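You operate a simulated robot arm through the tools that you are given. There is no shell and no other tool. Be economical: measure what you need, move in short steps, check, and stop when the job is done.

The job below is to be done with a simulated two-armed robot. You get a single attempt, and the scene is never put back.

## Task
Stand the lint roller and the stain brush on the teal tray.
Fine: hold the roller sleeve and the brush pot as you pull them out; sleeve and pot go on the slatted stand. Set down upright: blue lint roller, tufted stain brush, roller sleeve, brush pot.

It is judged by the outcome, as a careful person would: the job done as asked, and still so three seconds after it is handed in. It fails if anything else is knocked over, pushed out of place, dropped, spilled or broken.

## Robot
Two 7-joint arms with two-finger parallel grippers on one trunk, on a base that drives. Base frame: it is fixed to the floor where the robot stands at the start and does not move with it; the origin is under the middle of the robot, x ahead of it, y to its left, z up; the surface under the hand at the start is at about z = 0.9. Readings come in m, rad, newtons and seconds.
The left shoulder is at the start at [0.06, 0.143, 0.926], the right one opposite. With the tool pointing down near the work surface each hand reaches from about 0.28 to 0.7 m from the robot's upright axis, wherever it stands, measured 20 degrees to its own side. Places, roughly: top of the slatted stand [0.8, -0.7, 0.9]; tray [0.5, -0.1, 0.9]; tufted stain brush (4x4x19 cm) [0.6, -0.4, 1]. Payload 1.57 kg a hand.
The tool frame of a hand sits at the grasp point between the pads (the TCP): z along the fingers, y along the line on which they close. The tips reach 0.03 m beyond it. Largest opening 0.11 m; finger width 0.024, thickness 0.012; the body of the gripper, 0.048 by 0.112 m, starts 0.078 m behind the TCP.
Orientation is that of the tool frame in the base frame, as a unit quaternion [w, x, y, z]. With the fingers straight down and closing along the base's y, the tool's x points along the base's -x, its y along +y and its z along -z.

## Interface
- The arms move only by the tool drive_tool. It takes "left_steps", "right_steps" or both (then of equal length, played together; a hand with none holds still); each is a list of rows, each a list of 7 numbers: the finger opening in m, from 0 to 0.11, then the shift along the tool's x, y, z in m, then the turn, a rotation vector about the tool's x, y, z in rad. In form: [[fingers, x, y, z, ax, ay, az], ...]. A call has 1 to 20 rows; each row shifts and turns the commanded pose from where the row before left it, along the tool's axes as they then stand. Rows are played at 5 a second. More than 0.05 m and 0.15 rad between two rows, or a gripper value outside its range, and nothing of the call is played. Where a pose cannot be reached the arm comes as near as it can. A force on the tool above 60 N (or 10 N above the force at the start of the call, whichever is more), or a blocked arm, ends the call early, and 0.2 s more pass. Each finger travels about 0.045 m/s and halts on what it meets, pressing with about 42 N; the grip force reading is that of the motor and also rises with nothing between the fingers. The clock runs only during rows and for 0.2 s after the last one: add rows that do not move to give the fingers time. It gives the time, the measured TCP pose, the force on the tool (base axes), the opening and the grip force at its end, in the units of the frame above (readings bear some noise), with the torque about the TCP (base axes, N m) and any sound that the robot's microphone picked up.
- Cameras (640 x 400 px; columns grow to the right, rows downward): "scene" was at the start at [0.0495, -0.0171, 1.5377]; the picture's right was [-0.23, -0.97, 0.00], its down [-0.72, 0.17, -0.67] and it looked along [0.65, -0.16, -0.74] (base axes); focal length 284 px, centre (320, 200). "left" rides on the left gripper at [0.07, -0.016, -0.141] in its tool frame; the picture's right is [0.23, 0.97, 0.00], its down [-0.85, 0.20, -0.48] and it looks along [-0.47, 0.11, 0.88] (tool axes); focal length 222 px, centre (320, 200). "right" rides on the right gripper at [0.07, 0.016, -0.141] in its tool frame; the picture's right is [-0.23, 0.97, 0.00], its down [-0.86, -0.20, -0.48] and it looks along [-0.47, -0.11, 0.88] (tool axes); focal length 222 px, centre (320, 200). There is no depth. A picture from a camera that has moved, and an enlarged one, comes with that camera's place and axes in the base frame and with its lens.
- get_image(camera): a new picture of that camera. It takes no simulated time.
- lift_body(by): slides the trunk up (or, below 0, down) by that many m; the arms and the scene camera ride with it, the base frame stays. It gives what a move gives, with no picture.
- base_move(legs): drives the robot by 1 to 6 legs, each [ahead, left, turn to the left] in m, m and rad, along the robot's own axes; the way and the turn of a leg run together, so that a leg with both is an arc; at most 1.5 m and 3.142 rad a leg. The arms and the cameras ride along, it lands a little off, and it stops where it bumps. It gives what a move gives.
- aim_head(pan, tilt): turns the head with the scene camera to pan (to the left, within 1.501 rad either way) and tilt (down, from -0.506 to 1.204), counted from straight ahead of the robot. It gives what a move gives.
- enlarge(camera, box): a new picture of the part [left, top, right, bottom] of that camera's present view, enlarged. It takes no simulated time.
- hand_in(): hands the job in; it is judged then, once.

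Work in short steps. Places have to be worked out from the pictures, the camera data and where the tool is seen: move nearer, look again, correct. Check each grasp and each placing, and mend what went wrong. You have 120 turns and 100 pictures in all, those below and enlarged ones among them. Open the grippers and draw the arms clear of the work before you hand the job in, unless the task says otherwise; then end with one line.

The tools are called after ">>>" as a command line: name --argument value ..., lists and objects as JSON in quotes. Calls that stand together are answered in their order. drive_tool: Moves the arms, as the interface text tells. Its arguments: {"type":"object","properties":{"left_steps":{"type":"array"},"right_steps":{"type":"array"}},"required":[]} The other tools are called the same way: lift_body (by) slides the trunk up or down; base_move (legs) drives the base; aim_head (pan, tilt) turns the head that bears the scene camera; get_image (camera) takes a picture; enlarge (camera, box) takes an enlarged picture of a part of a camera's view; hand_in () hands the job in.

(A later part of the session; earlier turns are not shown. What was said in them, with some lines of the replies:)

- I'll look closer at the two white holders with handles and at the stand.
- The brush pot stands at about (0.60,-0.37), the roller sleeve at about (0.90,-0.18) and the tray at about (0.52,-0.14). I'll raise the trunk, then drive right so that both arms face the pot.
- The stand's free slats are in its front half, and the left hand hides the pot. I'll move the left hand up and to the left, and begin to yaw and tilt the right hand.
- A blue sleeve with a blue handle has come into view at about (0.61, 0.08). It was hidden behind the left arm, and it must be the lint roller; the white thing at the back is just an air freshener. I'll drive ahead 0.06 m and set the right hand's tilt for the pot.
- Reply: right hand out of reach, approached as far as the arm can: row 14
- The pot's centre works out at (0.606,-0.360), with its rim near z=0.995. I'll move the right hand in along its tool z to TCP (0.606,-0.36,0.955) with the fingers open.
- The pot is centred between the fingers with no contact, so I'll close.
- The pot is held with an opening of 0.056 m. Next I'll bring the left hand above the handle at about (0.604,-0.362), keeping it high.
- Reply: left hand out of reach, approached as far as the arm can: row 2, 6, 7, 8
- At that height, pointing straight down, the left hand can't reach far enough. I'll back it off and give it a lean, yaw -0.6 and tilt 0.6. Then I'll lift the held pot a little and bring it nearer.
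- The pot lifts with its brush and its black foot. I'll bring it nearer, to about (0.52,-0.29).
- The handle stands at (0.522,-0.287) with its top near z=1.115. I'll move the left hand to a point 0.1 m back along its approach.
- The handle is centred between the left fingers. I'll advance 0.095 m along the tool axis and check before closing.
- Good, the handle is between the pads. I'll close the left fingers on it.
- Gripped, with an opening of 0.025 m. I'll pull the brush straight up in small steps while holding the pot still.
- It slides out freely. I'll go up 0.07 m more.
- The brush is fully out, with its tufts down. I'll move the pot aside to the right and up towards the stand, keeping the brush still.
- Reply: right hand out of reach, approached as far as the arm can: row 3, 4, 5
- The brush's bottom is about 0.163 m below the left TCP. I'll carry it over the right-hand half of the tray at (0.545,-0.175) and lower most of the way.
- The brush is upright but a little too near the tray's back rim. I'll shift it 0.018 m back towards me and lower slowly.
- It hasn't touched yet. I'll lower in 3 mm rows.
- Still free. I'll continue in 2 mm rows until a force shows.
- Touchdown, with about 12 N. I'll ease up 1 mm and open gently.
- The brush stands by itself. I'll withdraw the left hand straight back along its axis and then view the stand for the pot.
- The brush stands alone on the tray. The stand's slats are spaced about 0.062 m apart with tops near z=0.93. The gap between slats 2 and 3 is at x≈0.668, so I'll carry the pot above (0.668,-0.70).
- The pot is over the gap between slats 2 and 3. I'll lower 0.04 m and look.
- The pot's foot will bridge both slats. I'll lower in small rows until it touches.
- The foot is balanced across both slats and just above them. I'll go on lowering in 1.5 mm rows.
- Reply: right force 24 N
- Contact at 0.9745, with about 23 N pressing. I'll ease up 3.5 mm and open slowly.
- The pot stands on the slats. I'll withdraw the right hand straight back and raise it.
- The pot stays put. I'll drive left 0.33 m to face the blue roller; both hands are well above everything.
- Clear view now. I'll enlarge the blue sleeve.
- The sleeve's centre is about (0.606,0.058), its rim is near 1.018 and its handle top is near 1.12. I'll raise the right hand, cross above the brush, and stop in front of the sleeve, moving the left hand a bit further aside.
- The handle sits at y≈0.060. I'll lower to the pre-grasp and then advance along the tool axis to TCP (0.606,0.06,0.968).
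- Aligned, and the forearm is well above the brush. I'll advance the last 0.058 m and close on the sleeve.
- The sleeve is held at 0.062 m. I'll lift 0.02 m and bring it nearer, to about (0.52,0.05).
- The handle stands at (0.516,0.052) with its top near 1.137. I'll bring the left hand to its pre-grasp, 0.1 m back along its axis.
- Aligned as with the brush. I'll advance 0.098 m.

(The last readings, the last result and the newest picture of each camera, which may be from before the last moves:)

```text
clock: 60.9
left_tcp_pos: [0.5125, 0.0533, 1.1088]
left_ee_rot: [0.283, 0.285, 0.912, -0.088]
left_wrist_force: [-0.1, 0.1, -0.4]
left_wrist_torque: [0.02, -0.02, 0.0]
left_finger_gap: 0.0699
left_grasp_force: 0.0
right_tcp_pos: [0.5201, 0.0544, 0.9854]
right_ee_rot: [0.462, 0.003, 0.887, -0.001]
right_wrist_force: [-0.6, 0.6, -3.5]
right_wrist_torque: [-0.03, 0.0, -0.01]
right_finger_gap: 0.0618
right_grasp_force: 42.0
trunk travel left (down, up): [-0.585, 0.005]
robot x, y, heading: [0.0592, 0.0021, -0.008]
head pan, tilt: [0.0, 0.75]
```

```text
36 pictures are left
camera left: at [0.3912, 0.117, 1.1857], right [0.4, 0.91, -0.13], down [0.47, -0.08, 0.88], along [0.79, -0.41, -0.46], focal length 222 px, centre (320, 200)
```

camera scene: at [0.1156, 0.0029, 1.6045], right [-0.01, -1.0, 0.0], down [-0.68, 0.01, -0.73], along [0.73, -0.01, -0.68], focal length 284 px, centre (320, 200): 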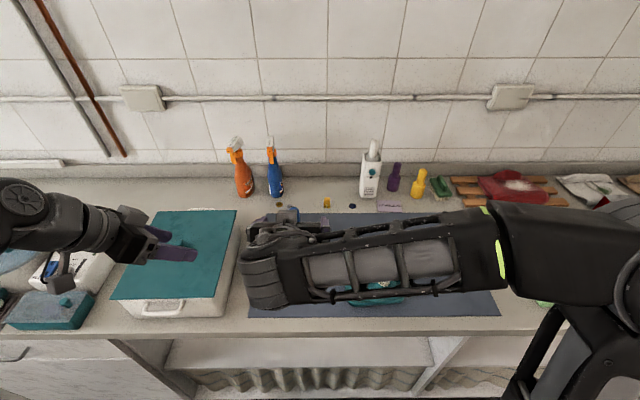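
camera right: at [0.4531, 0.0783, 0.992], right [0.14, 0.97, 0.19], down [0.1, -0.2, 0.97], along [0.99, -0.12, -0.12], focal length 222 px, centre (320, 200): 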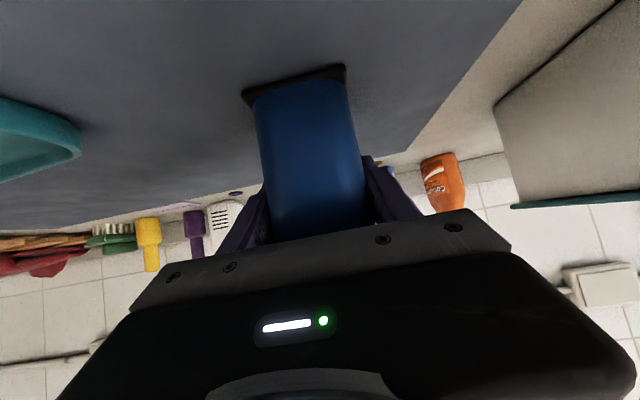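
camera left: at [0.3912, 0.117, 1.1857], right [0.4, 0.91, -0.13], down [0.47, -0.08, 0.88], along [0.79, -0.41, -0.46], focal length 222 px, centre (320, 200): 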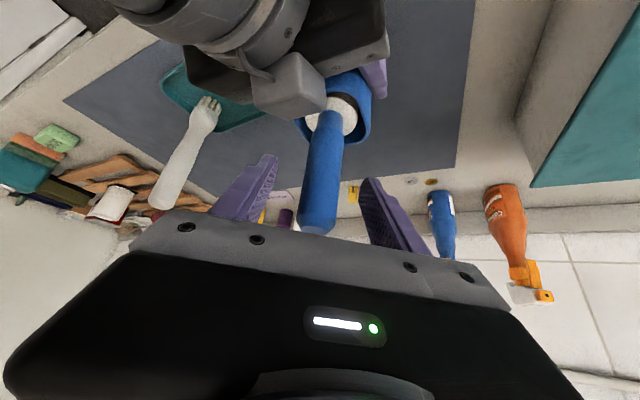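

The handle is between the pads. I'll close and start the pull with a 0.06 m rise.

>>> drive_tool --left_steps '[[0.05, 0, 0, 0, 0, 0, 0], [0.035, 0, 0, 0, 0, 0, 0], [0.02, 0, 0, 0, 0, 0, 0], [0.015, 0, 0, 0, 0, 0, 0], [0.015, 0, 0, 0, 0, 0, 0], [0.015, 0, 0, 0, 0, 0, 0], [0.015, -0.0113, 0, -0.0165, 0, 0, 0], [0.015, -0.0113, 0, -0.0165, 0, 0, 0], [0.015, -0.0113, 0, -0.0165, 0, 0, 0], [0.015, 0, 0, 0, 0, 0, 0]]'

>>> get_image --camera "left"

```text
clock: 63.1
left_tcp_pos: [0.5148, 0.0539, 1.1693]
left_ee_rot: [0.281, 0.286, 0.912, -0.089]
left_wrist_force: [0.5, 0.1, -1.3]
left_wrist_torque: [0.0, -0.01, 0.0]
left_finger_gap: 0.0254
left_grasp_force: 37.7
right_tcp_pos: [0.52, 0.0535, 0.9854]
right_ee_rot: [0.462, 0.003, 0.887, -0.001]
right_wrist_force: [-0.3, -0.4, -2.1]
right_wrist_torque: [-0.01, -0.02, 0.03]
right_finger_gap: 0.0618
right_grasp_force: 42.1
trunk travel left (down, up): [-0.585, 0.005]
robot x, y, heading: [0.0607, 0.0053, -0.004]
head pan, tilt: [0.0, 0.75]
```

```text
35 pictures are left
camera left: at [0.3935, 0.1182, 1.2464], right [0.4, 0.91, -0.13], down [0.47, -0.08, 0.88], along [0.79, -0.41, -0.46], focal length 222 px, centre (320, 200)
```

left: 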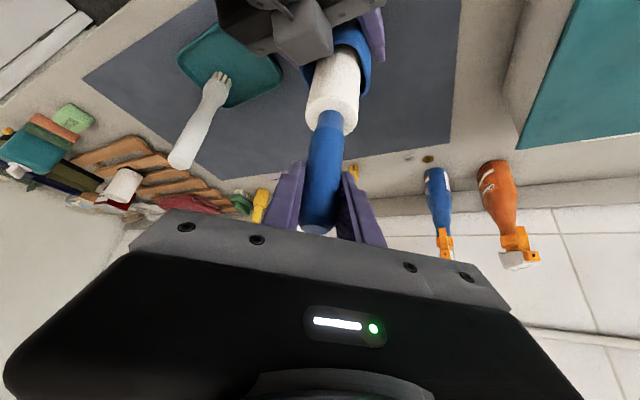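

It slides out freely. I'll go up 0.08 m more.

>>> drive_tool --left_steps '[[0.015, -0.0113, 0, -0.0165, 0, 0, 0], [0.015, -0.0113, 0, -0.0165, 0, 0, 0], [0.015, -0.0113, 0, -0.0165, 0, 0, 0], [0.015, -0.0113, 0, -0.0165, 0, 0, 0], [0.015, 0, 0, 0, 0, 0, 0]]'

>>> get_image --camera "left"

>>> get_image --camera "scene"

```text
clock: 64.3
left_tcp_pos: [0.5154, 0.0538, 1.2492]
left_ee_rot: [0.283, 0.285, 0.911, -0.089]
left_wrist_force: [-0.1, -1.0, -1.4]
left_wrist_torque: [-0.02, 0.01, -0.03]
left_finger_gap: 0.0252
left_grasp_force: 36.7
right_tcp_pos: [0.5199, 0.0542, 0.9868]
right_ee_rot: [0.462, 0.003, 0.887, -0.001]
right_wrist_force: [0.0, -0.2, -1.6]
right_wrist_torque: [0.0, -0.01, 0.0]
right_finger_gap: 0.0617
right_grasp_force: 42.5
trunk travel left (down, up): [-0.585, 0.005]
robot x, y, heading: [0.0636, 0.0048, -0.003]
head pan, tilt: [0.0, 0.75]
```

```text
34 pictures are left
camera left: at [0.394, 0.1173, 1.3271], right [0.4, 0.91, -0.13], down [0.47, -0.08, 0.88], along [0.78, -0.41, -0.46], focal length 222 px, centre (320, 200)
```

left: 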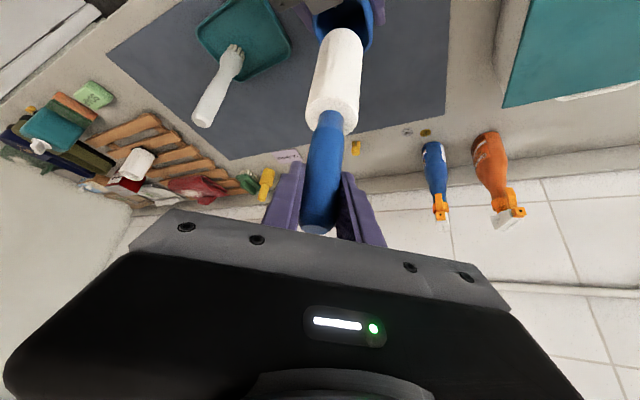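

```text
33 pictures are left
camera scene: at [0.116, 0.0044, 1.6045], right [-0.01, -1.0, 0.0], down [-0.68, 0.01, -0.73], along [0.73, -0.01, -0.68], focal length 284 px, centre (320, 200)
```

scene: 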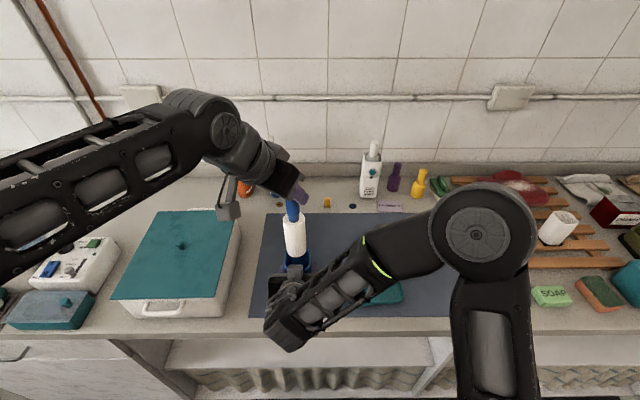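

I'll check whether the roller's bottom clears the sleeve rim.

>>> enlarge --camera "scene" --box '[240, 180, 360, 300]'

>>> enlarge --camera "left" --box '[260, 0, 420, 120]'

```text
3.33 times, centred on (300, 240) of scene
camera zoom: at [0.116, 0.0044, 1.6045], right [-0.01, -1.0, 0.0], down [-0.68, 0.01, -0.73], along [0.73, -0.01, -0.68], focal length 948 px, centre (387, 67)
```

zoom: 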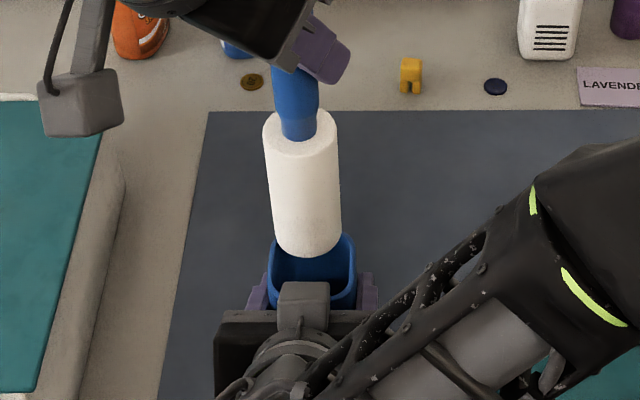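

```text
3.33 times, centred on (340, 60) of left
camera zoom: at [0.394, 0.1173, 1.3271], right [0.4, 0.91, -0.13], down [0.47, -0.08, 0.88], along [0.78, -0.41, -0.46], focal length 740 px, centre (253, 667)
```

zoom: 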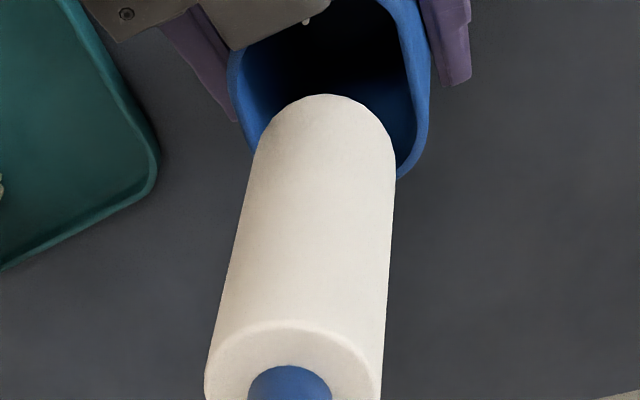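

The roller clears the rim by about 4 cm, and its bottom is about 0.169 m below the left TCP. The right forearm covers the tray, so I'll move the roller aside to the left and then raise the sleeve above brush height.

>>> drive_tool --left_steps '[[0.015, 0.0188, 0.0329, -0.0129, 0, 0, 0], [0.015, 0.0188, 0.0329, -0.0129, 0, 0, 0], [0.015, 0.0188, 0.0329, -0.0129, 0, 0, 0], [0.015, 0, 0, 0, 0, 0, 0], [0.015, 0, 0, 0, 0, 0, 0], [0.015, 0, 0, 0, 0, 0, 0], [0.015, 0, 0, 0, 0, 0, 0], [0.015, 0, 0, 0, 0, 0, 0], [0.015, 0, 0, 0, 0, 0, 0], [0.015, 0, 0, 0, 0, 0, 0], [0.015, 0, 0, 0, 0, 0, 0]]' --right_steps '[[0.045, 0, 0, 0, 0, 0, 0], [0.045, 0, 0, 0, 0, 0, 0], [0.045, 0, 0, 0, 0, 0, 0], [0.045, -0.0246, 0, -0.0171, 0, 0, 0], [0.045, -0.0246, 0, -0.0171, 0, 0, 0], [0.045, -0.0246, 0, -0.0171, 0, 0, 0], [0.045, -0.0246, 0, -0.0171, 0, 0, 0], [0.045, -0.0246, 0, -0.0171, 0, 0, 0], [0.045, -0.0246, 0, -0.0171, 0, 0, 0], [0.045, -0.0246, 0, -0.0171, 0, 0, 0], [0.045, 0, 0, 0, 0, 0, 0]]'

>>> get_image --camera "scene"

```text
clock: 66.7
left_tcp_pos: [0.5164, 0.1732, 1.2499]
left_ee_rot: [0.283, 0.285, 0.912, -0.089]
left_wrist_force: [0.0, -0.3, -1.3]
left_wrist_torque: [0.03, 0.05, -0.01]
left_finger_gap: 0.0255
left_grasp_force: 36.4
right_tcp_pos: [0.518, 0.0548, 1.1987]
right_ee_rot: [0.462, 0.003, 0.887, -0.002]
right_wrist_force: [-0.2, -0.5, -1.9]
right_wrist_torque: [0.03, 0.01, 0.02]
right_finger_gap: 0.0621
right_grasp_force: 41.3
trunk travel left (down, up): [-0.585, 0.005]
robot x, y, heading: [0.0629, 0.0044, -0.008]
head pan, tilt: [0.0, 0.75]
```

```text
30 pictures are left
camera scene: at [0.1163, 0.0044, 1.6045], right [-0.01, -1.0, 0.0], down [-0.68, 0.01, -0.73], along [0.73, -0.01, -0.68], focal length 284 px, centre (320, 200)
```

scene: 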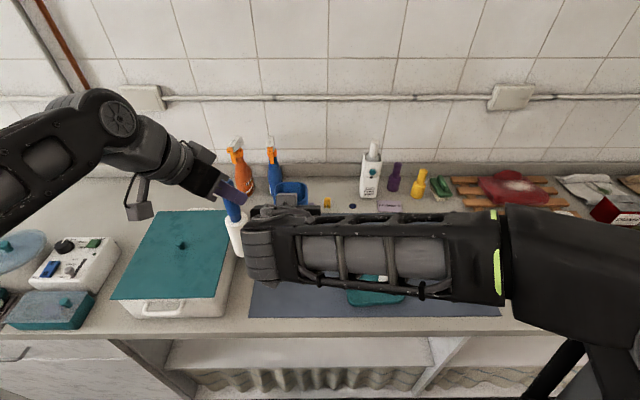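

Both are clear. I'll carry the sleeve to the right, passing above the brush.

>>> drive_tool --right_steps '[[0.045, 0, -0.045, 0, 0, 0, 0], [0.045, 0, -0.045, 0, 0, 0, 0], [0.045, 0, -0.045, 0, 0, 0, 0], [0.045, 0, -0.045, 0, 0, 0, 0], [0.045, 0, -0.045, 0, 0, 0, 0], [0.045, 0, -0.045, 0, 0, 0, 0], [0.045, 0, -0.045, 0, 0, 0, 0], [0.045, 0, -0.045, 0, 0, 0, 0], [0.045, 0, -0.045, 0, 0, 0, 0], [0.045, 0, -0.035, 0, 0, 0, 0], [0.045, 0, 0, 0, 0, 0, 0]]'

>>> get_image --camera "scene"

```text
clock: 69.1
left_tcp_pos: [0.5169, 0.1731, 1.2497]
left_ee_rot: [0.282, 0.286, 0.912, -0.088]
left_wrist_force: [-0.8, 0.0, -0.4]
left_wrist_torque: [-0.02, 0.02, -0.01]
left_finger_gap: 0.0253
left_grasp_force: 37.1
right_tcp_pos: [0.5171, -0.3813, 1.1973]
right_ee_rot: [0.462, 0.004, 0.887, -0.002]
right_wrist_force: [-0.1, 0.5, -1.8]
right_wrist_torque: [0.01, 0.02, 0.0]
right_finger_gap: 0.0618
right_grasp_force: 41.8
trunk travel left (down, up): [-0.585, 0.005]
robot x, y, heading: [0.0609, 0.0057, -0.008]
head pan, tilt: [0.0, 0.75]
```

```text
29 pictures are left
camera scene: at [0.116, 0.0046, 1.6045], right [-0.01, -1.0, 0.0], down [-0.68, 0.01, -0.73], along [0.73, -0.01, -0.68], focal length 284 px, centre (320, 200)
```

scene: 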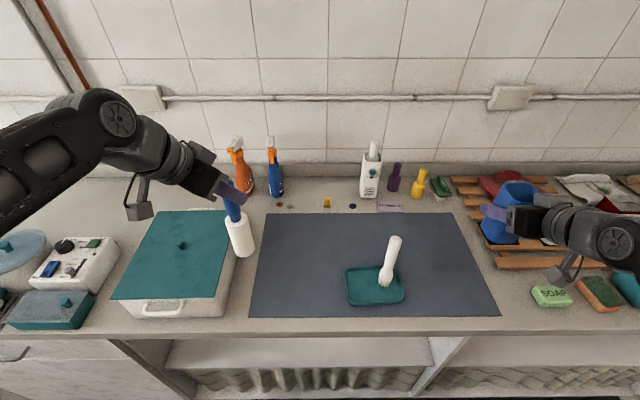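

The tray is clear. Brush at y≈-0.178; I'll put the roller at about (0.52,-0.105), starting high and descending gradually as I cross.

>>> drive_tool --left_steps '[[0.015, -0.019, -0.0324, 0.013, 0, 0, 0], [0.015, -0.019, -0.0324, 0.013, 0, 0, 0], [0.015, -0.0077, -0.0324, 0.0295, 0, 0, 0], [0.015, -0.0077, -0.0324, 0.0295, 0, 0, 0], [0.015, -0.0077, -0.0324, 0.0295, 0, 0, 0], [0.015, -0.0077, -0.0324, 0.0295, 0, 0, 0], [0.015, -0.0077, -0.0324, 0.0295, 0, 0, 0], [0.015, 0, 0, 0, 0, 0, 0]]'

>>> enlarge --camera "scene" --box '[280, 190, 440, 310]'

>>> get_image --camera "left"

```text
clock: 70.9
left_tcp_pos: [0.5158, -0.1055, 1.1489]
left_ee_rot: [0.282, 0.285, 0.912, -0.089]
left_wrist_force: [0.3, -0.6, -0.7]
left_wrist_torque: [-0.03, -0.02, -0.05]
left_finger_gap: 0.0251
left_grasp_force: 36.8
right_tcp_pos: [0.5165, -0.3803, 1.1969]
right_ee_rot: [0.461, 0.004, 0.887, -0.002]
right_wrist_force: [-0.1, 0.5, -1.6]
right_wrist_torque: [-0.06, -0.03, 0.0]
right_finger_gap: 0.0619
right_grasp_force: 41.6
trunk travel left (down, up): [-0.585, 0.005]
robot x, y, heading: [0.0593, 0.0013, -0.004]
head pan, tilt: [0.0, 0.75]
```

```text
3.33 times, centred on (360, 250) of scene
camera zoom: at [0.1157, 0.005, 1.6045], right [-0.01, -1.0, 0.0], down [-0.68, 0.0, -0.73], along [0.73, -0.01, -0.68], focal length 948 px, centre (187, 33)
```

zoom: 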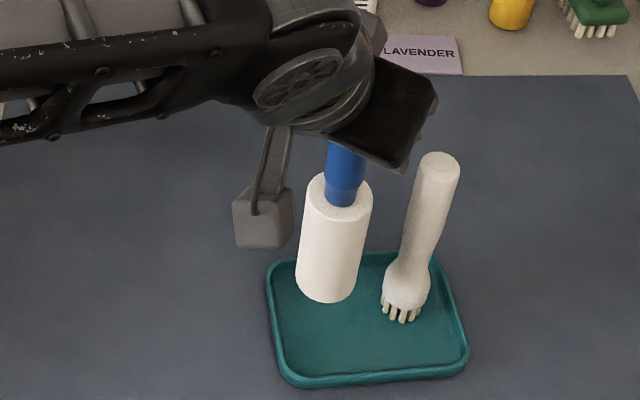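

```text
27 pictures are left
camera left: at [0.3943, -0.0423, 1.2255], right [0.4, 0.91, -0.13], down [0.47, -0.08, 0.88], along [0.79, -0.41, -0.46], focal length 222 px, centre (320, 200)
```

left: 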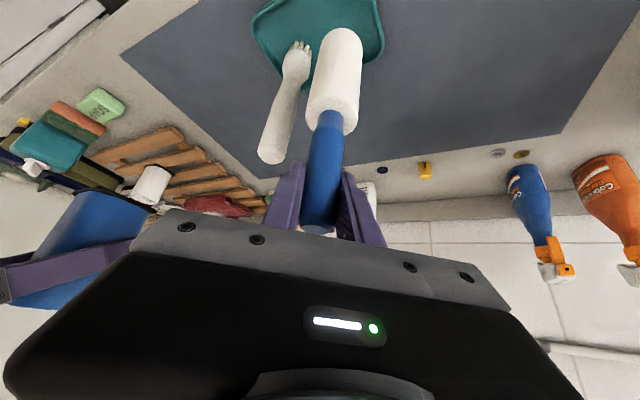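

The roller is over the tray's left half with good margins. I'll lower 0.06 m, then go in fine steps.

>>> drive_tool --left_steps '[[0.015, 0.0085, 0, 0.0124, 0, 0, 0], [0.015, 0.0085, 0, 0.0124, 0, 0, 0], [0.015, 0.0085, 0, 0.0124, 0, 0, 0], [0.015, 0.0085, 0, 0.0124, 0, 0, 0], [0.015, 0.0028, 0, 0.0041, 0, 0, 0], [0.015, 0, 0, 0, 0, 0, 0]]'

>>> enlarge --camera "scene" --box '[300, 210, 420, 310]'

```text
clock: 72.3
left_tcp_pos: [0.516, -0.1062, 1.0843]
left_ee_rot: [0.284, 0.285, 0.911, -0.088]
left_wrist_force: [0.2, 0.8, 13.6]
left_wrist_torque: [0.17, 0.0, -0.03]
left_finger_gap: 0.0249
left_grasp_force: 36.5
right_tcp_pos: [0.5166, -0.3803, 1.196]
right_ee_rot: [0.463, 0.003, 0.886, -0.002]
right_wrist_force: [0.3, 0.3, -2.1]
right_wrist_torque: [0.02, 0.02, 0.0]
right_finger_gap: 0.0616
right_grasp_force: 41.7
trunk travel left (down, up): [-0.585, 0.005]
robot x, y, heading: [0.0607, 0.0026, -0.006]
head pan, tilt: [0.0, 0.75]
```

```text
4.00 times, centred on (360, 260) of scene
camera zoom: at [0.1149, 0.0045, 1.6048], right [-0.01, -1.0, 0.0], down [-0.68, 0.01, -0.73], along [0.73, -0.01, -0.68], focal length 1137 px, centre (160, -40)
```

zoom: 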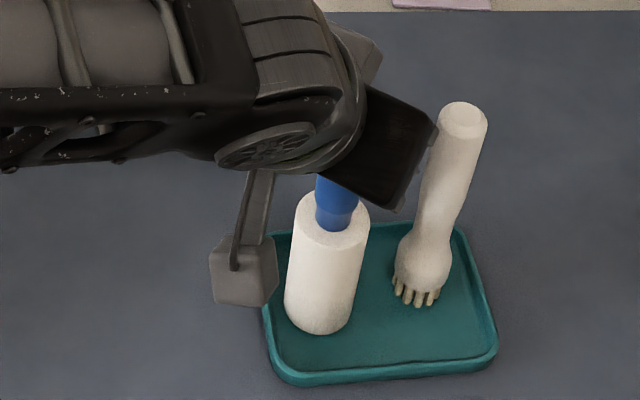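

Contact at 1.084. That fits the grasp geometry (offset about 0.184, floor about 0.90), and the roll sits inside the rim. I'll ease up 2 mm and open only a little, because of the neighbouring brush.

>>> drive_tool --left_steps '[[0.015, -0.0008, 0, -0.0012, 0, 0, 0], [0.024, 0, 0, 0, 0, 0, 0], [0.028, 0, 0, 0, 0, 0, 0], [0.034, 0, 0, 0, 0, 0, 0], [0.042, 0, 0, 0, 0, 0, 0], [0.05, 0, 0, 0, 0, 0, 0], [0.05, 0, 0, 0, 0, 0, 0]]'

>>> get_image --camera "left"

>>> enlarge --camera "scene" --box '[300, 210, 420, 310]'

```text
clock: 73.9
left_tcp_pos: [0.5153, -0.1053, 1.0845]
left_ee_rot: [0.282, 0.285, 0.912, -0.088]
left_wrist_force: [0.1, 0.6, -0.1]
left_wrist_torque: [-0.02, 0.01, 0.01]
left_finger_gap: 0.05
left_grasp_force: 0.1
right_tcp_pos: [0.5165, -0.3813, 1.1966]
right_ee_rot: [0.462, 0.004, 0.887, -0.001]
right_wrist_force: [0.1, 0.2, -1.9]
right_wrist_torque: [0.01, -0.03, 0.04]
right_finger_gap: 0.0618
right_grasp_force: 41.9
trunk travel left (down, up): [-0.585, 0.005]
robot x, y, heading: [0.0606, 0.0041, -0.01]
head pan, tilt: [0.0, 0.75]
```

```text
25 pictures are left
camera left: at [0.394, -0.0423, 1.1612], right [0.4, 0.91, -0.13], down [0.47, -0.08, 0.88], along [0.79, -0.41, -0.46], focal length 222 px, centre (320, 200)
```

left: 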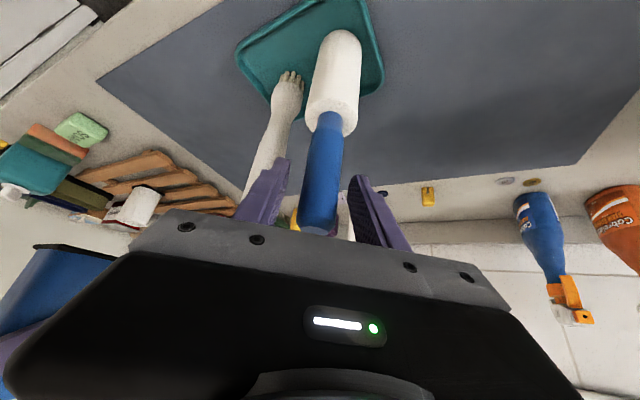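

```text
4.00 times, centred on (360, 260) of scene
camera zoom: at [0.1159, 0.0041, 1.6045], right [-0.01, -1.0, 0.0], down [-0.68, 0.01, -0.73], along [0.73, -0.01, -0.68], focal length 1137 px, centre (160, -40)
```

zoom: 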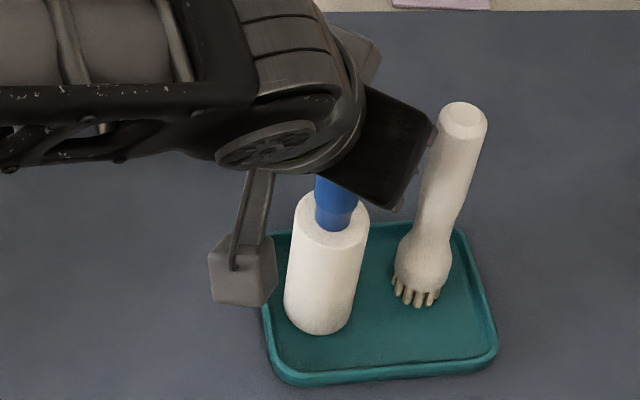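

Both stand in the tray. I'll withdraw the left hand straight back along its axis, then off to the left and up.

>>> drive_tool --left_steps '[[0.05, 0, 0, -0.015, 0, 0, 0], [0.05, 0, 0, -0.025, 0, 0, 0], [0.05, 0, 0, -0.03, 0, 0, 0], [0.05, 0, 0, -0.03, 0, 0, 0], [0.05, 0, 0, -0.03, 0, 0, 0], [0.05, 0.019, 0.033, -0.013, 0, 0, 0], [0.05, 0.019, 0.033, -0.013, 0, 0, 0], [0.05, 0.019, 0.033, -0.013, 0, 0, 0], [0.05, 0.019, 0.033, -0.013, 0, 0, 0], [0.05, 0, 0, 0, 0, 0, 0]]'

>>> get_image --camera "scene"

```text
clock: 76.1
left_tcp_pos: [0.4574, 0.0931, 1.1903]
left_ee_rot: [0.281, 0.285, 0.912, -0.088]
left_wrist_force: [0.5, -0.5, 0.2]
left_wrist_torque: [0.01, -0.01, -0.02]
left_finger_gap: 0.05
left_grasp_force: 0.0
right_tcp_pos: [0.5166, -0.3822, 1.197]
right_ee_rot: [0.462, 0.003, 0.887, -0.001]
right_wrist_force: [0.2, 0.3, -2.8]
right_wrist_torque: [-0.03, 0.0, 0.03]
right_finger_gap: 0.0617
right_grasp_force: 41.7
trunk travel left (down, up): [-0.585, 0.005]
robot x, y, heading: [0.0566, 0.0059, -0.007]
head pan, tilt: [0.0, 0.75]
```

```text
23 pictures are left
camera scene: at [0.1163, 0.0036, 1.6045], right [-0.01, -1.0, 0.0], down [-0.68, 0.01, -0.73], along [0.73, -0.01, -0.68], focal length 284 px, centre (320, 200)
```

scene: 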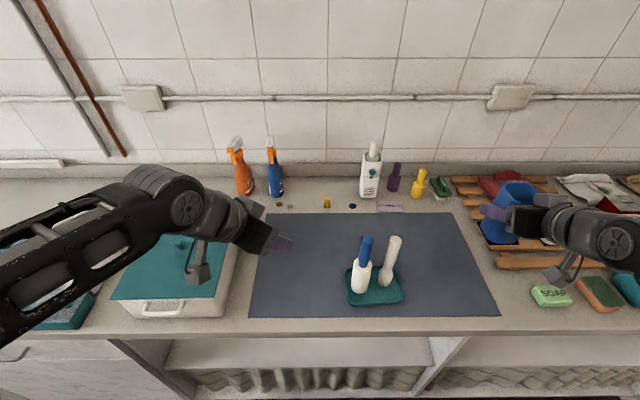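

All is well on the tray. I'll move the left hand further left, then drive right 0.25 m with the sleeve held high.

>>> drive_tool --left_steps '[[0.05, 0.019, 0.033, -0.013, 0, 0, 0], [0.05, 0.019, 0.033, -0.013, 0, 0, 0], [0.05, 0.019, 0.033, -0.013, 0, 0, 0], [0.05, 0.019, 0.033, -0.013, 0, 0, 0], [0.05, 0.019, 0.033, -0.013, 0, 0, 0], [0.05, 0, 0, 0, 0, 0, 0]]'

>>> base_move --legs '[[0, -0.25, 0]]'

>>> get_image --camera "scene"

```text
clock: 77.5
left_tcp_pos: [0.456, 0.2981, 1.191]
left_ee_rot: [0.282, 0.286, 0.911, -0.088]
left_wrist_force: [0.1, -1.0, -0.4]
left_wrist_torque: [0.02, -0.02, 0.03]
left_finger_gap: 0.0503
left_grasp_force: 0.0
right_tcp_pos: [0.5165, -0.3825, 1.1971]
right_ee_rot: [0.462, 0.004, 0.887, -0.001]
right_wrist_force: [-0.9, 0.5, -2.4]
right_wrist_torque: [0.01, 0.02, 0.02]
right_finger_gap: 0.0621
right_grasp_force: 42.0
trunk travel left (down, up): [-0.585, 0.005]
robot x, y, heading: [0.0623, 0.001, -0.004]
head pan, tilt: [0.0, 0.75]
```

```text
clock: 79.4
left_tcp_pos: [0.4535, 0.0457, 1.1917]
left_ee_rot: [0.282, 0.289, 0.911, -0.088]
left_wrist_force: [0.3, -1.3, 0.1]
left_wrist_torque: [0.04, 0.0, 0.0]
left_finger_gap: 0.0501
left_grasp_force: 0.1
right_tcp_pos: [0.5114, -0.6348, 1.1952]
right_ee_rot: [0.462, 0.007, 0.887, -0.003]
right_wrist_force: [0.0, 0.5, -2.7]
right_wrist_torque: [0.03, -0.03, 0.04]
right_finger_gap: 0.062
right_grasp_force: 41.9
trunk travel left (down, up): [-0.585, 0.005]
robot x, y, heading: [0.0562, -0.2474, -0.01]
head pan, tilt: [0.0, 0.75]
```

```text
22 pictures are left
camera scene: at [0.1132, -0.2471, 1.6045], right [-0.01, -1.0, 0.0], down [-0.68, 0.01, -0.73], along [0.73, -0.01, -0.68], focal length 284 px, centre (320, 200)
```

scene: 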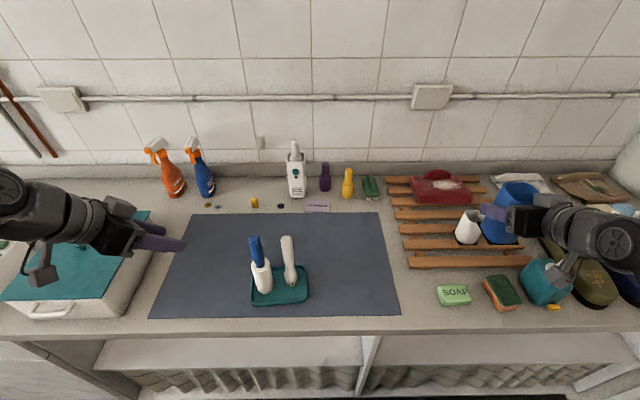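

I'll carry the sleeve over (0.668,-0.585), left of the pot.

>>> drive_tool --right_steps '[[0.045, 0, 0.026, 0, 0, 0, 0], [0.045, 0, 0.026, 0, 0, 0, 0], [0.045, -0.0224, 0, 0.0322, 0, 0, 0], [0.045, -0.0224, 0, 0.0322, 0, 0, 0], [0.045, -0.0224, 0, 0.0322, 0, 0, 0], [0.045, -0.0224, 0, 0.0322, 0, 0, 0], [0.045, 0.0246, 0, 0.0171, 0, 0, 0], [0.045, 0.0246, 0, 0.0171, 0, 0, 0], [0.045, 0.0246, 0, 0.0171, 0, 0, 0], [0.045, 0, 0, 0, 0, 0, 0]]'

>>> get_image --camera "right"

>>> enlarge --camera "scene" --box '[380, 160, 580, 290]'

```text
clock: 81.6
left_tcp_pos: [0.4551, 0.0477, 1.1905]
left_ee_rot: [0.282, 0.289, 0.91, -0.09]
left_wrist_force: [-0.5, -0.6, 0.2]
left_wrist_torque: [0.01, 0.01, -0.04]
left_finger_gap: 0.0502
left_grasp_force: 0.0
right_tcp_pos: [0.6697, -0.5834, 1.1082]
right_ee_rot: [0.462, 0.005, 0.887, -0.003]
right_wrist_force: [0.7, -0.4, -0.9]
right_wrist_torque: [0.01, 0.02, 0.01]
right_finger_gap: 0.062
right_grasp_force: 41.9
trunk travel left (down, up): [-0.585, 0.005]
robot x, y, heading: [0.0594, -0.2449, -0.014]
head pan, tilt: [0.0, 0.75]
```

```text
21 pictures are left
camera right: at [0.5155, -0.5658, 1.1315], right [0.14, 0.97, 0.19], down [0.1, -0.2, 0.97], along [0.99, -0.12, -0.12], focal length 222 px, centre (320, 200)
```

right: 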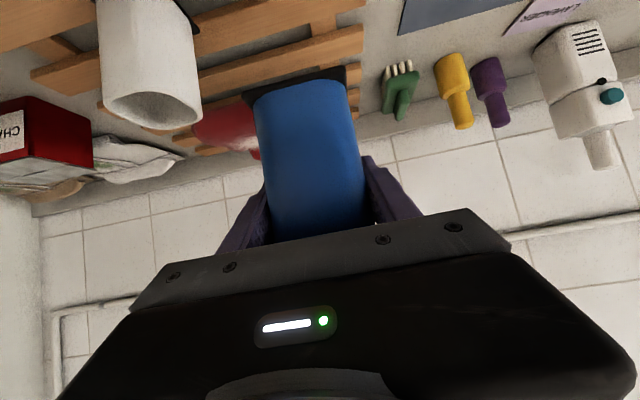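

```text
3.08 times, centred on (480, 225) of scene
camera zoom: at [0.1132, -0.2452, 1.6045], right [-0.01, -1.0, 0.0], down [-0.68, 0.01, -0.73], along [0.73, -0.01, -0.68], focal length 875 px, centre (-172, 123)
```

zoom: 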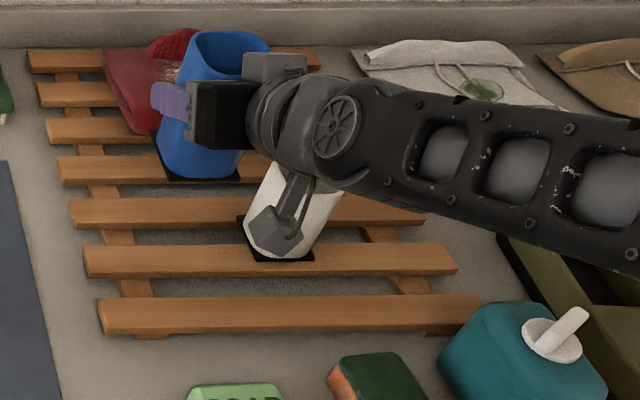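

Clearance to the pot is fair. I'll shift 1.5 cm more to the left and lower to TCP z≈1.018.

>>> drive_tool --right_steps '[[0.045, 0, 0.015, 0, 0, 0, 0], [0.045, 0.0246, 0, 0.0171, 0, 0, 0], [0.045, 0.0246, 0, 0.0171, 0, 0, 0], [0.045, 0.0246, 0, 0.0171, 0, 0, 0], [0.045, 0, 0, 0, 0, 0, 0]]'

>>> enlarge --camera "scene" --box '[380, 160, 580, 290]'

>>> get_image --camera "right"

```text
clock: 82.8
left_tcp_pos: [0.4557, 0.0473, 1.1916]
left_ee_rot: [0.282, 0.288, 0.911, -0.09]
left_wrist_force: [0.0, 0.8, 0.3]
left_wrist_torque: [-0.02, -0.01, 0.03]
left_finger_gap: 0.0502
left_grasp_force: 0.1
right_tcp_pos: [0.6681, -0.5706, 1.0165]
right_ee_rot: [0.462, 0.006, 0.887, -0.003]
right_wrist_force: [0.3, 0.5, -2.3]
right_wrist_torque: [0.01, 0.01, -0.01]
right_finger_gap: 0.0618
right_grasp_force: 41.5
trunk travel left (down, up): [-0.585, 0.005]
robot x, y, heading: [0.0607, -0.247, -0.016]
head pan, tilt: [0.0, 0.75]
```

```text
3.08 times, centred on (480, 225) of scene
camera zoom: at [0.1129, -0.2451, 1.6045], right [-0.01, -1.0, 0.0], down [-0.68, 0.01, -0.73], along [0.73, -0.01, -0.68], focal length 875 px, centre (-172, 123)
```

zoom: 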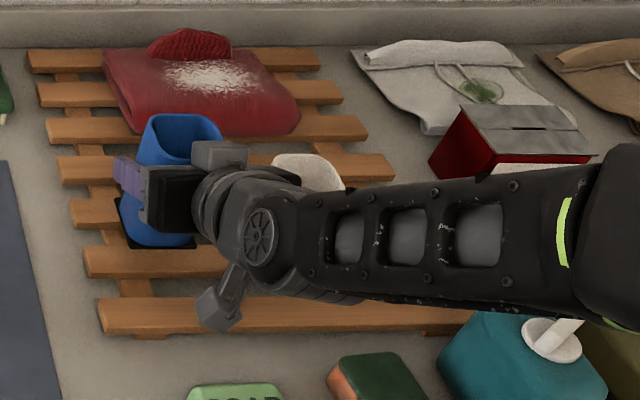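

```text
18 pictures are left
camera right: at [0.5136, -0.5527, 1.0401], right [0.14, 0.97, 0.19], down [0.1, -0.2, 0.97], along [0.99, -0.12, -0.12], focal length 222 px, centre (320, 200)
```

right: 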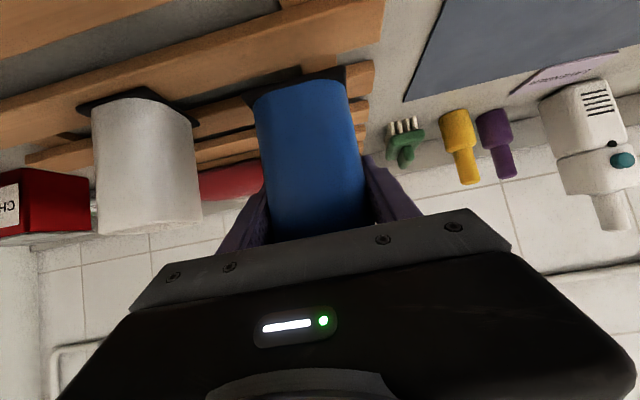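

The arm is clear of the pot. I'll lower 0.022 m, then go fine.

>>> drive_tool --right_steps '[[0.045, 0.006, 0, 0.0042, 0, 0, 0], [0.045, 0.006, 0, 0.0042, 0, 0, 0], [0.045, 0.0049, 0, 0.0034, 0, 0, 0], [0.045, 0.0012, 0, 0.0008, 0, 0, 0], [0.045, 0, 0, 0, 0, 0, 0]]'

>>> enlarge --camera "right" --box '[160, 20, 400, 170]'

```text
clock: 84.0
left_tcp_pos: [0.4544, 0.0461, 1.1905]
left_ee_rot: [0.282, 0.288, 0.911, -0.089]
left_wrist_force: [-0.1, 0.0, 0.3]
left_wrist_torque: [-0.02, 0.01, 0.0]
left_finger_gap: 0.0501
left_grasp_force: 0.0
right_tcp_pos: [0.6698, -0.5683, 0.9936]
right_ee_rot: [0.462, 0.006, 0.887, -0.003]
right_wrist_force: [0.1, -0.3, -2.6]
right_wrist_torque: [-0.02, -0.01, 0.0]
right_finger_gap: 0.0616
right_grasp_force: 42.7
trunk travel left (down, up): [-0.585, 0.005]
robot x, y, heading: [0.0544, -0.2434, -0.017]
head pan, tilt: [0.0, 0.75]
```

```text
2.67 times, centred on (280, 95) of right
camera zoom: at [0.5151, -0.5513, 1.0181], right [0.14, 0.97, 0.19], down [0.1, -0.2, 0.97], along [0.99, -0.12, -0.12], focal length 592 px, centre (427, 480)
```

zoom: 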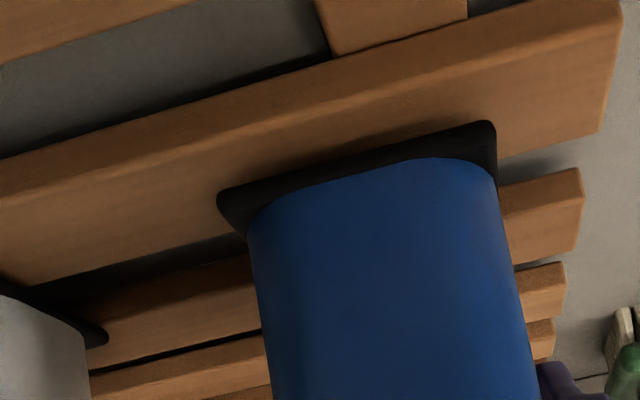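

>>> drive_tool --right_steps '[[0.045, 0.0012, 0, 0.0008, 0, 0, 0], [0.045, 0.0012, 0, 0.0008, 0, 0, 0], [0.045, 0.0012, 0, 0.0008, 0, 0, 0], [0.045, 0, 0, 0, 0, 0, 0]]'

```text
clock: 85.0
left_tcp_pos: [0.4539, 0.0484, 1.1913]
left_ee_rot: [0.282, 0.288, 0.911, -0.089]
left_wrist_force: [-0.5, -0.3, -0.4]
left_wrist_torque: [0.0, 0.0, 0.0]
left_finger_gap: 0.0499
left_grasp_force: 0.1
right_tcp_pos: [0.6689, -0.5692, 0.9898]
right_ee_rot: [0.462, 0.006, 0.887, -0.003]
right_wrist_force: [0.3, 0.1, -1.1]
right_wrist_torque: [-0.02, 0.0, -0.01]
right_finger_gap: 0.062
right_grasp_force: 42.3
trunk travel left (down, up): [-0.585, 0.005]
robot x, y, heading: [0.0541, -0.2467, -0.013]
head pan, tilt: [0.0, 0.75]
```

>>> drive_tool --right_steps '[[0.045, 0.0012, 0, 0.0008, 0, 0, 0], [0.045, 0.0008, 0, 0.0006, 0, 0, 0], [0.045, 0, 0, 0, 0, 0, 0]]'

```text
clock: 85.8
left_tcp_pos: [0.4539, 0.0465, 1.1896]
left_ee_rot: [0.282, 0.289, 0.911, -0.09]
left_wrist_force: [0.0, 0.4, 1.3]
left_wrist_torque: [-0.01, 0.02, -0.01]
left_finger_gap: 0.0502
left_grasp_force: 0.0
right_tcp_pos: [0.6687, -0.5691, 0.9865]
right_ee_rot: [0.461, 0.006, 0.887, -0.004]
right_wrist_force: [0.0, -0.8, -2.6]
right_wrist_torque: [-0.03, -0.01, -0.01]
right_finger_gap: 0.0621
right_grasp_force: 42.1
trunk travel left (down, up): [-0.585, 0.005]
robot x, y, heading: [0.0556, -0.2477, -0.013]
head pan, tilt: [0.0, 0.75]
```

>>> drive_tool --right_steps '[[0.045, 0.0012, 0, 0.0008, 0, 0, 0], [0.045, 0.0008, 0, 0.0006, 0, 0, 0], [0.045, 0, 0, 0, 0, 0, 0]]'

```text
clock: 86.6
left_tcp_pos: [0.4541, 0.0465, 1.1911]
left_ee_rot: [0.283, 0.288, 0.911, -0.089]
left_wrist_force: [0.6, -0.1, -0.5]
left_wrist_torque: [-0.02, 0.02, 0.0]
left_finger_gap: 0.05
left_grasp_force: 0.0
right_tcp_pos: [0.6691, -0.5681, 0.9886]
right_ee_rot: [0.463, 0.006, 0.886, -0.003]
right_wrist_force: [-0.4, -2.4, 7.6]
right_wrist_torque: [0.11, 0.11, 0.03]
right_finger_gap: 0.0622
right_grasp_force: 42.2
trunk travel left (down, up): [-0.585, 0.005]
robot x, y, heading: [0.056, -0.2464, -0.016]
head pan, tilt: [0.0, 0.75]
```

Contact, with a light 10 N. I'll open slowly; there is room on the pot side for about 0.09 m opening.

>>> drive_tool --right_steps '[[0.045, -0.001, 0, -0.0007, 0, 0, 0], [0.06, 0, 0, 0, 0, 0, 0], [0.066, 0, 0, 0, 0, 0, 0], [0.075, 0, 0, 0, 0, 0, 0], [0.085, 0, 0, 0, 0, 0, 0], [0.09, 0, 0, 0, 0, 0, 0], [0.09, 0, 0, 0, 0, 0, 0]]'

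>>> get_image --camera "right"

```text
clock: 88.2
left_tcp_pos: [0.4547, 0.0471, 1.191]
left_ee_rot: [0.282, 0.288, 0.911, -0.089]
left_wrist_force: [0.0, 0.1, 0.0]
left_wrist_torque: [-0.01, 0.04, 0.01]
left_finger_gap: 0.05
left_grasp_force: 0.1
right_tcp_pos: [0.669, -0.5695, 0.9865]
right_ee_rot: [0.462, 0.007, 0.887, -0.003]
right_wrist_force: [0.7, 0.7, 0.1]
right_wrist_torque: [-0.04, 0.01, -0.01]
right_finger_gap: 0.09
right_grasp_force: 0.0
trunk travel left (down, up): [-0.585, 0.005]
robot x, y, heading: [0.0588, -0.2476, -0.015]
head pan, tilt: [0.0, 0.75]
```

```text
16 pictures are left
camera right: at [0.5147, -0.5506, 1.0107], right [0.14, 0.97, 0.19], down [0.1, -0.2, 0.97], along [0.99, -0.12, -0.12], focal length 222 px, centre (320, 200)
```

right: 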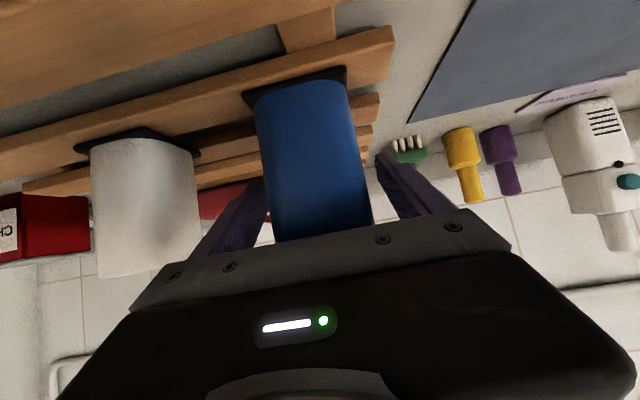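

The sleeve stands free. I'll withdraw the right hand straight back along its axis, then up.

>>> drive_tool --right_steps '[[0.09, 0, 0, -0.015, 0, 0, 0], [0.09, 0, 0, -0.025, 0, 0, 0], [0.09, 0, 0, -0.03, 0, 0, 0], [0.09, 0, 0, -0.03, 0, 0, 0], [0.09, 0, 0, -0.03, 0, 0, 0], [0.09, -0.02, 0, -0.03, 0, 0, 0], [0.09, -0.03, 0, -0.03, 0, 0, 0], [0.09, -0.03, 0, -0.03, 0, 0, 0], [0.09, 0, 0, 0, 0, 0, 0]]'

>>> get_image --camera "scene"

>>> enlarge --camera "scene" --box '[220, 200, 340, 310]'

>>> get_image --camera "right"

```text
clock: 90.2
left_tcp_pos: [0.4558, 0.0472, 1.1915]
left_ee_rot: [0.281, 0.288, 0.911, -0.089]
left_wrist_force: [0.2, -0.5, 0.4]
left_wrist_torque: [0.03, 0.01, 0.0]
left_finger_gap: 0.0499
left_grasp_force: 0.1
right_tcp_pos: [0.5328, -0.5683, 1.1752]
right_ee_rot: [0.462, 0.005, 0.887, -0.002]
right_wrist_force: [0.5, 0.1, 0.1]
right_wrist_torque: [-0.01, 0.01, 0.0]
right_finger_gap: 0.0898
right_grasp_force: 0.0
trunk travel left (down, up): [-0.585, 0.005]
robot x, y, heading: [0.0567, -0.2451, -0.015]
head pan, tilt: [0.0, 0.75]
```

```text
15 pictures are left
camera scene: at [0.1137, -0.2458, 1.6045], right [-0.01, -1.0, 0.0], down [-0.68, 0.01, -0.73], along [0.73, -0.01, -0.68], focal length 284 px, centre (320, 200)
```

scene: 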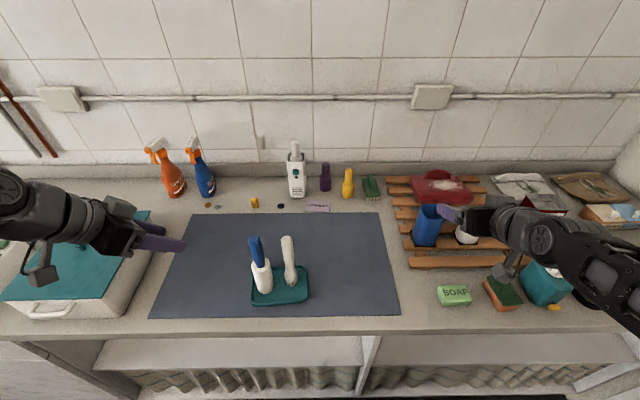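

```text
3.64 times, centred on (280, 255) of scene
camera zoom: at [0.1137, -0.2458, 1.6045], right [-0.01, -1.0, 0.0], down [-0.68, 0.01, -0.73], along [0.73, -0.01, -0.68], focal length 1034 px, centre (466, 0)
```

zoom: 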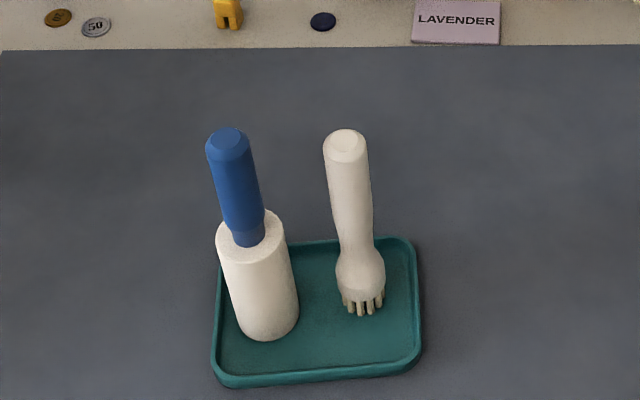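

```text
13 pictures are left
camera right: at [0.3789, -0.5504, 1.1998], right [0.14, 0.97, 0.19], down [0.1, -0.2, 0.97], along [0.98, -0.12, -0.12], focal length 222 px, centre (320, 200)
```

right: 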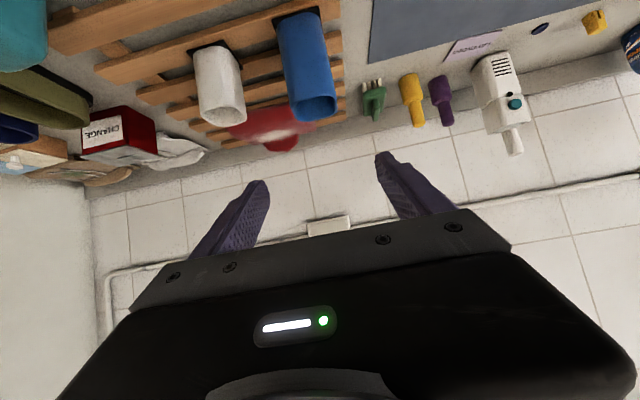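

Roller and brush stand upright in the tray, and sleeve and pot stand on the slats. I'll open both grippers fully and draw the hands a little further back.

>>> drive_tool --left_steps '[[0.11, 0, 0, -0.03, 0, 0, 0], [0.11, 0, 0, -0.03, 0, 0, 0], [0.11, 0, 0, 0, 0, 0, 0], [0.11, 0, 0, 0, 0, 0, 0]]' --right_steps '[[0.11, 0, 0, -0.03, 0, 0, 0], [0.11, 0, 0, -0.03, 0, 0, 0], [0.11, 0, 0, 0, 0, 0, 0], [0.11, 0, 0, 0, 0, 0, 0]]'

>>> get_image --camera "scene"

```text
clock: 91.2
left_tcp_pos: [0.4291, 0.0686, 1.2413]
left_ee_rot: [0.282, 0.288, 0.911, -0.089]
left_wrist_force: [-0.9, -0.6, -0.8]
left_wrist_torque: [-0.01, -0.02, -0.04]
left_finger_gap: 0.11
left_grasp_force: 0.0
right_tcp_pos: [0.4841, -0.5681, 1.213]
right_ee_rot: [0.462, 0.005, 0.887, -0.003]
right_wrist_force: [-0.6, 0.0, -0.2]
right_wrist_torque: [-0.01, 0.0, 0.02]
right_finger_gap: 0.1099
right_grasp_force: 0.0
trunk travel left (down, up): [-0.585, 0.005]
robot x, y, heading: [0.0554, -0.2452, -0.019]
head pan, tilt: [0.0, 0.75]
```

```text
12 pictures are left
camera scene: at [0.1128, -0.2454, 1.6045], right [-0.01, -1.0, 0.0], down [-0.68, 0.01, -0.73], along [0.73, -0.01, -0.68], focal length 284 px, centre (320, 200)
```

scene: 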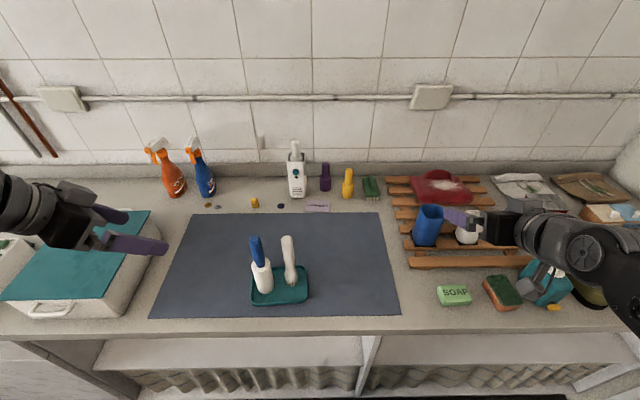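

All four items stand as asked, and the arms are clear with open grippers, so I'm handing in.

>>> hand_in

```text
The job is handed in.
```

The blue lint roller and the stain brush stand upright on the teal tray, and the roller sleeve and brush pot stand upright on the slatted stand. I saw nothing else moved or knocked over, and I've handed the job in.
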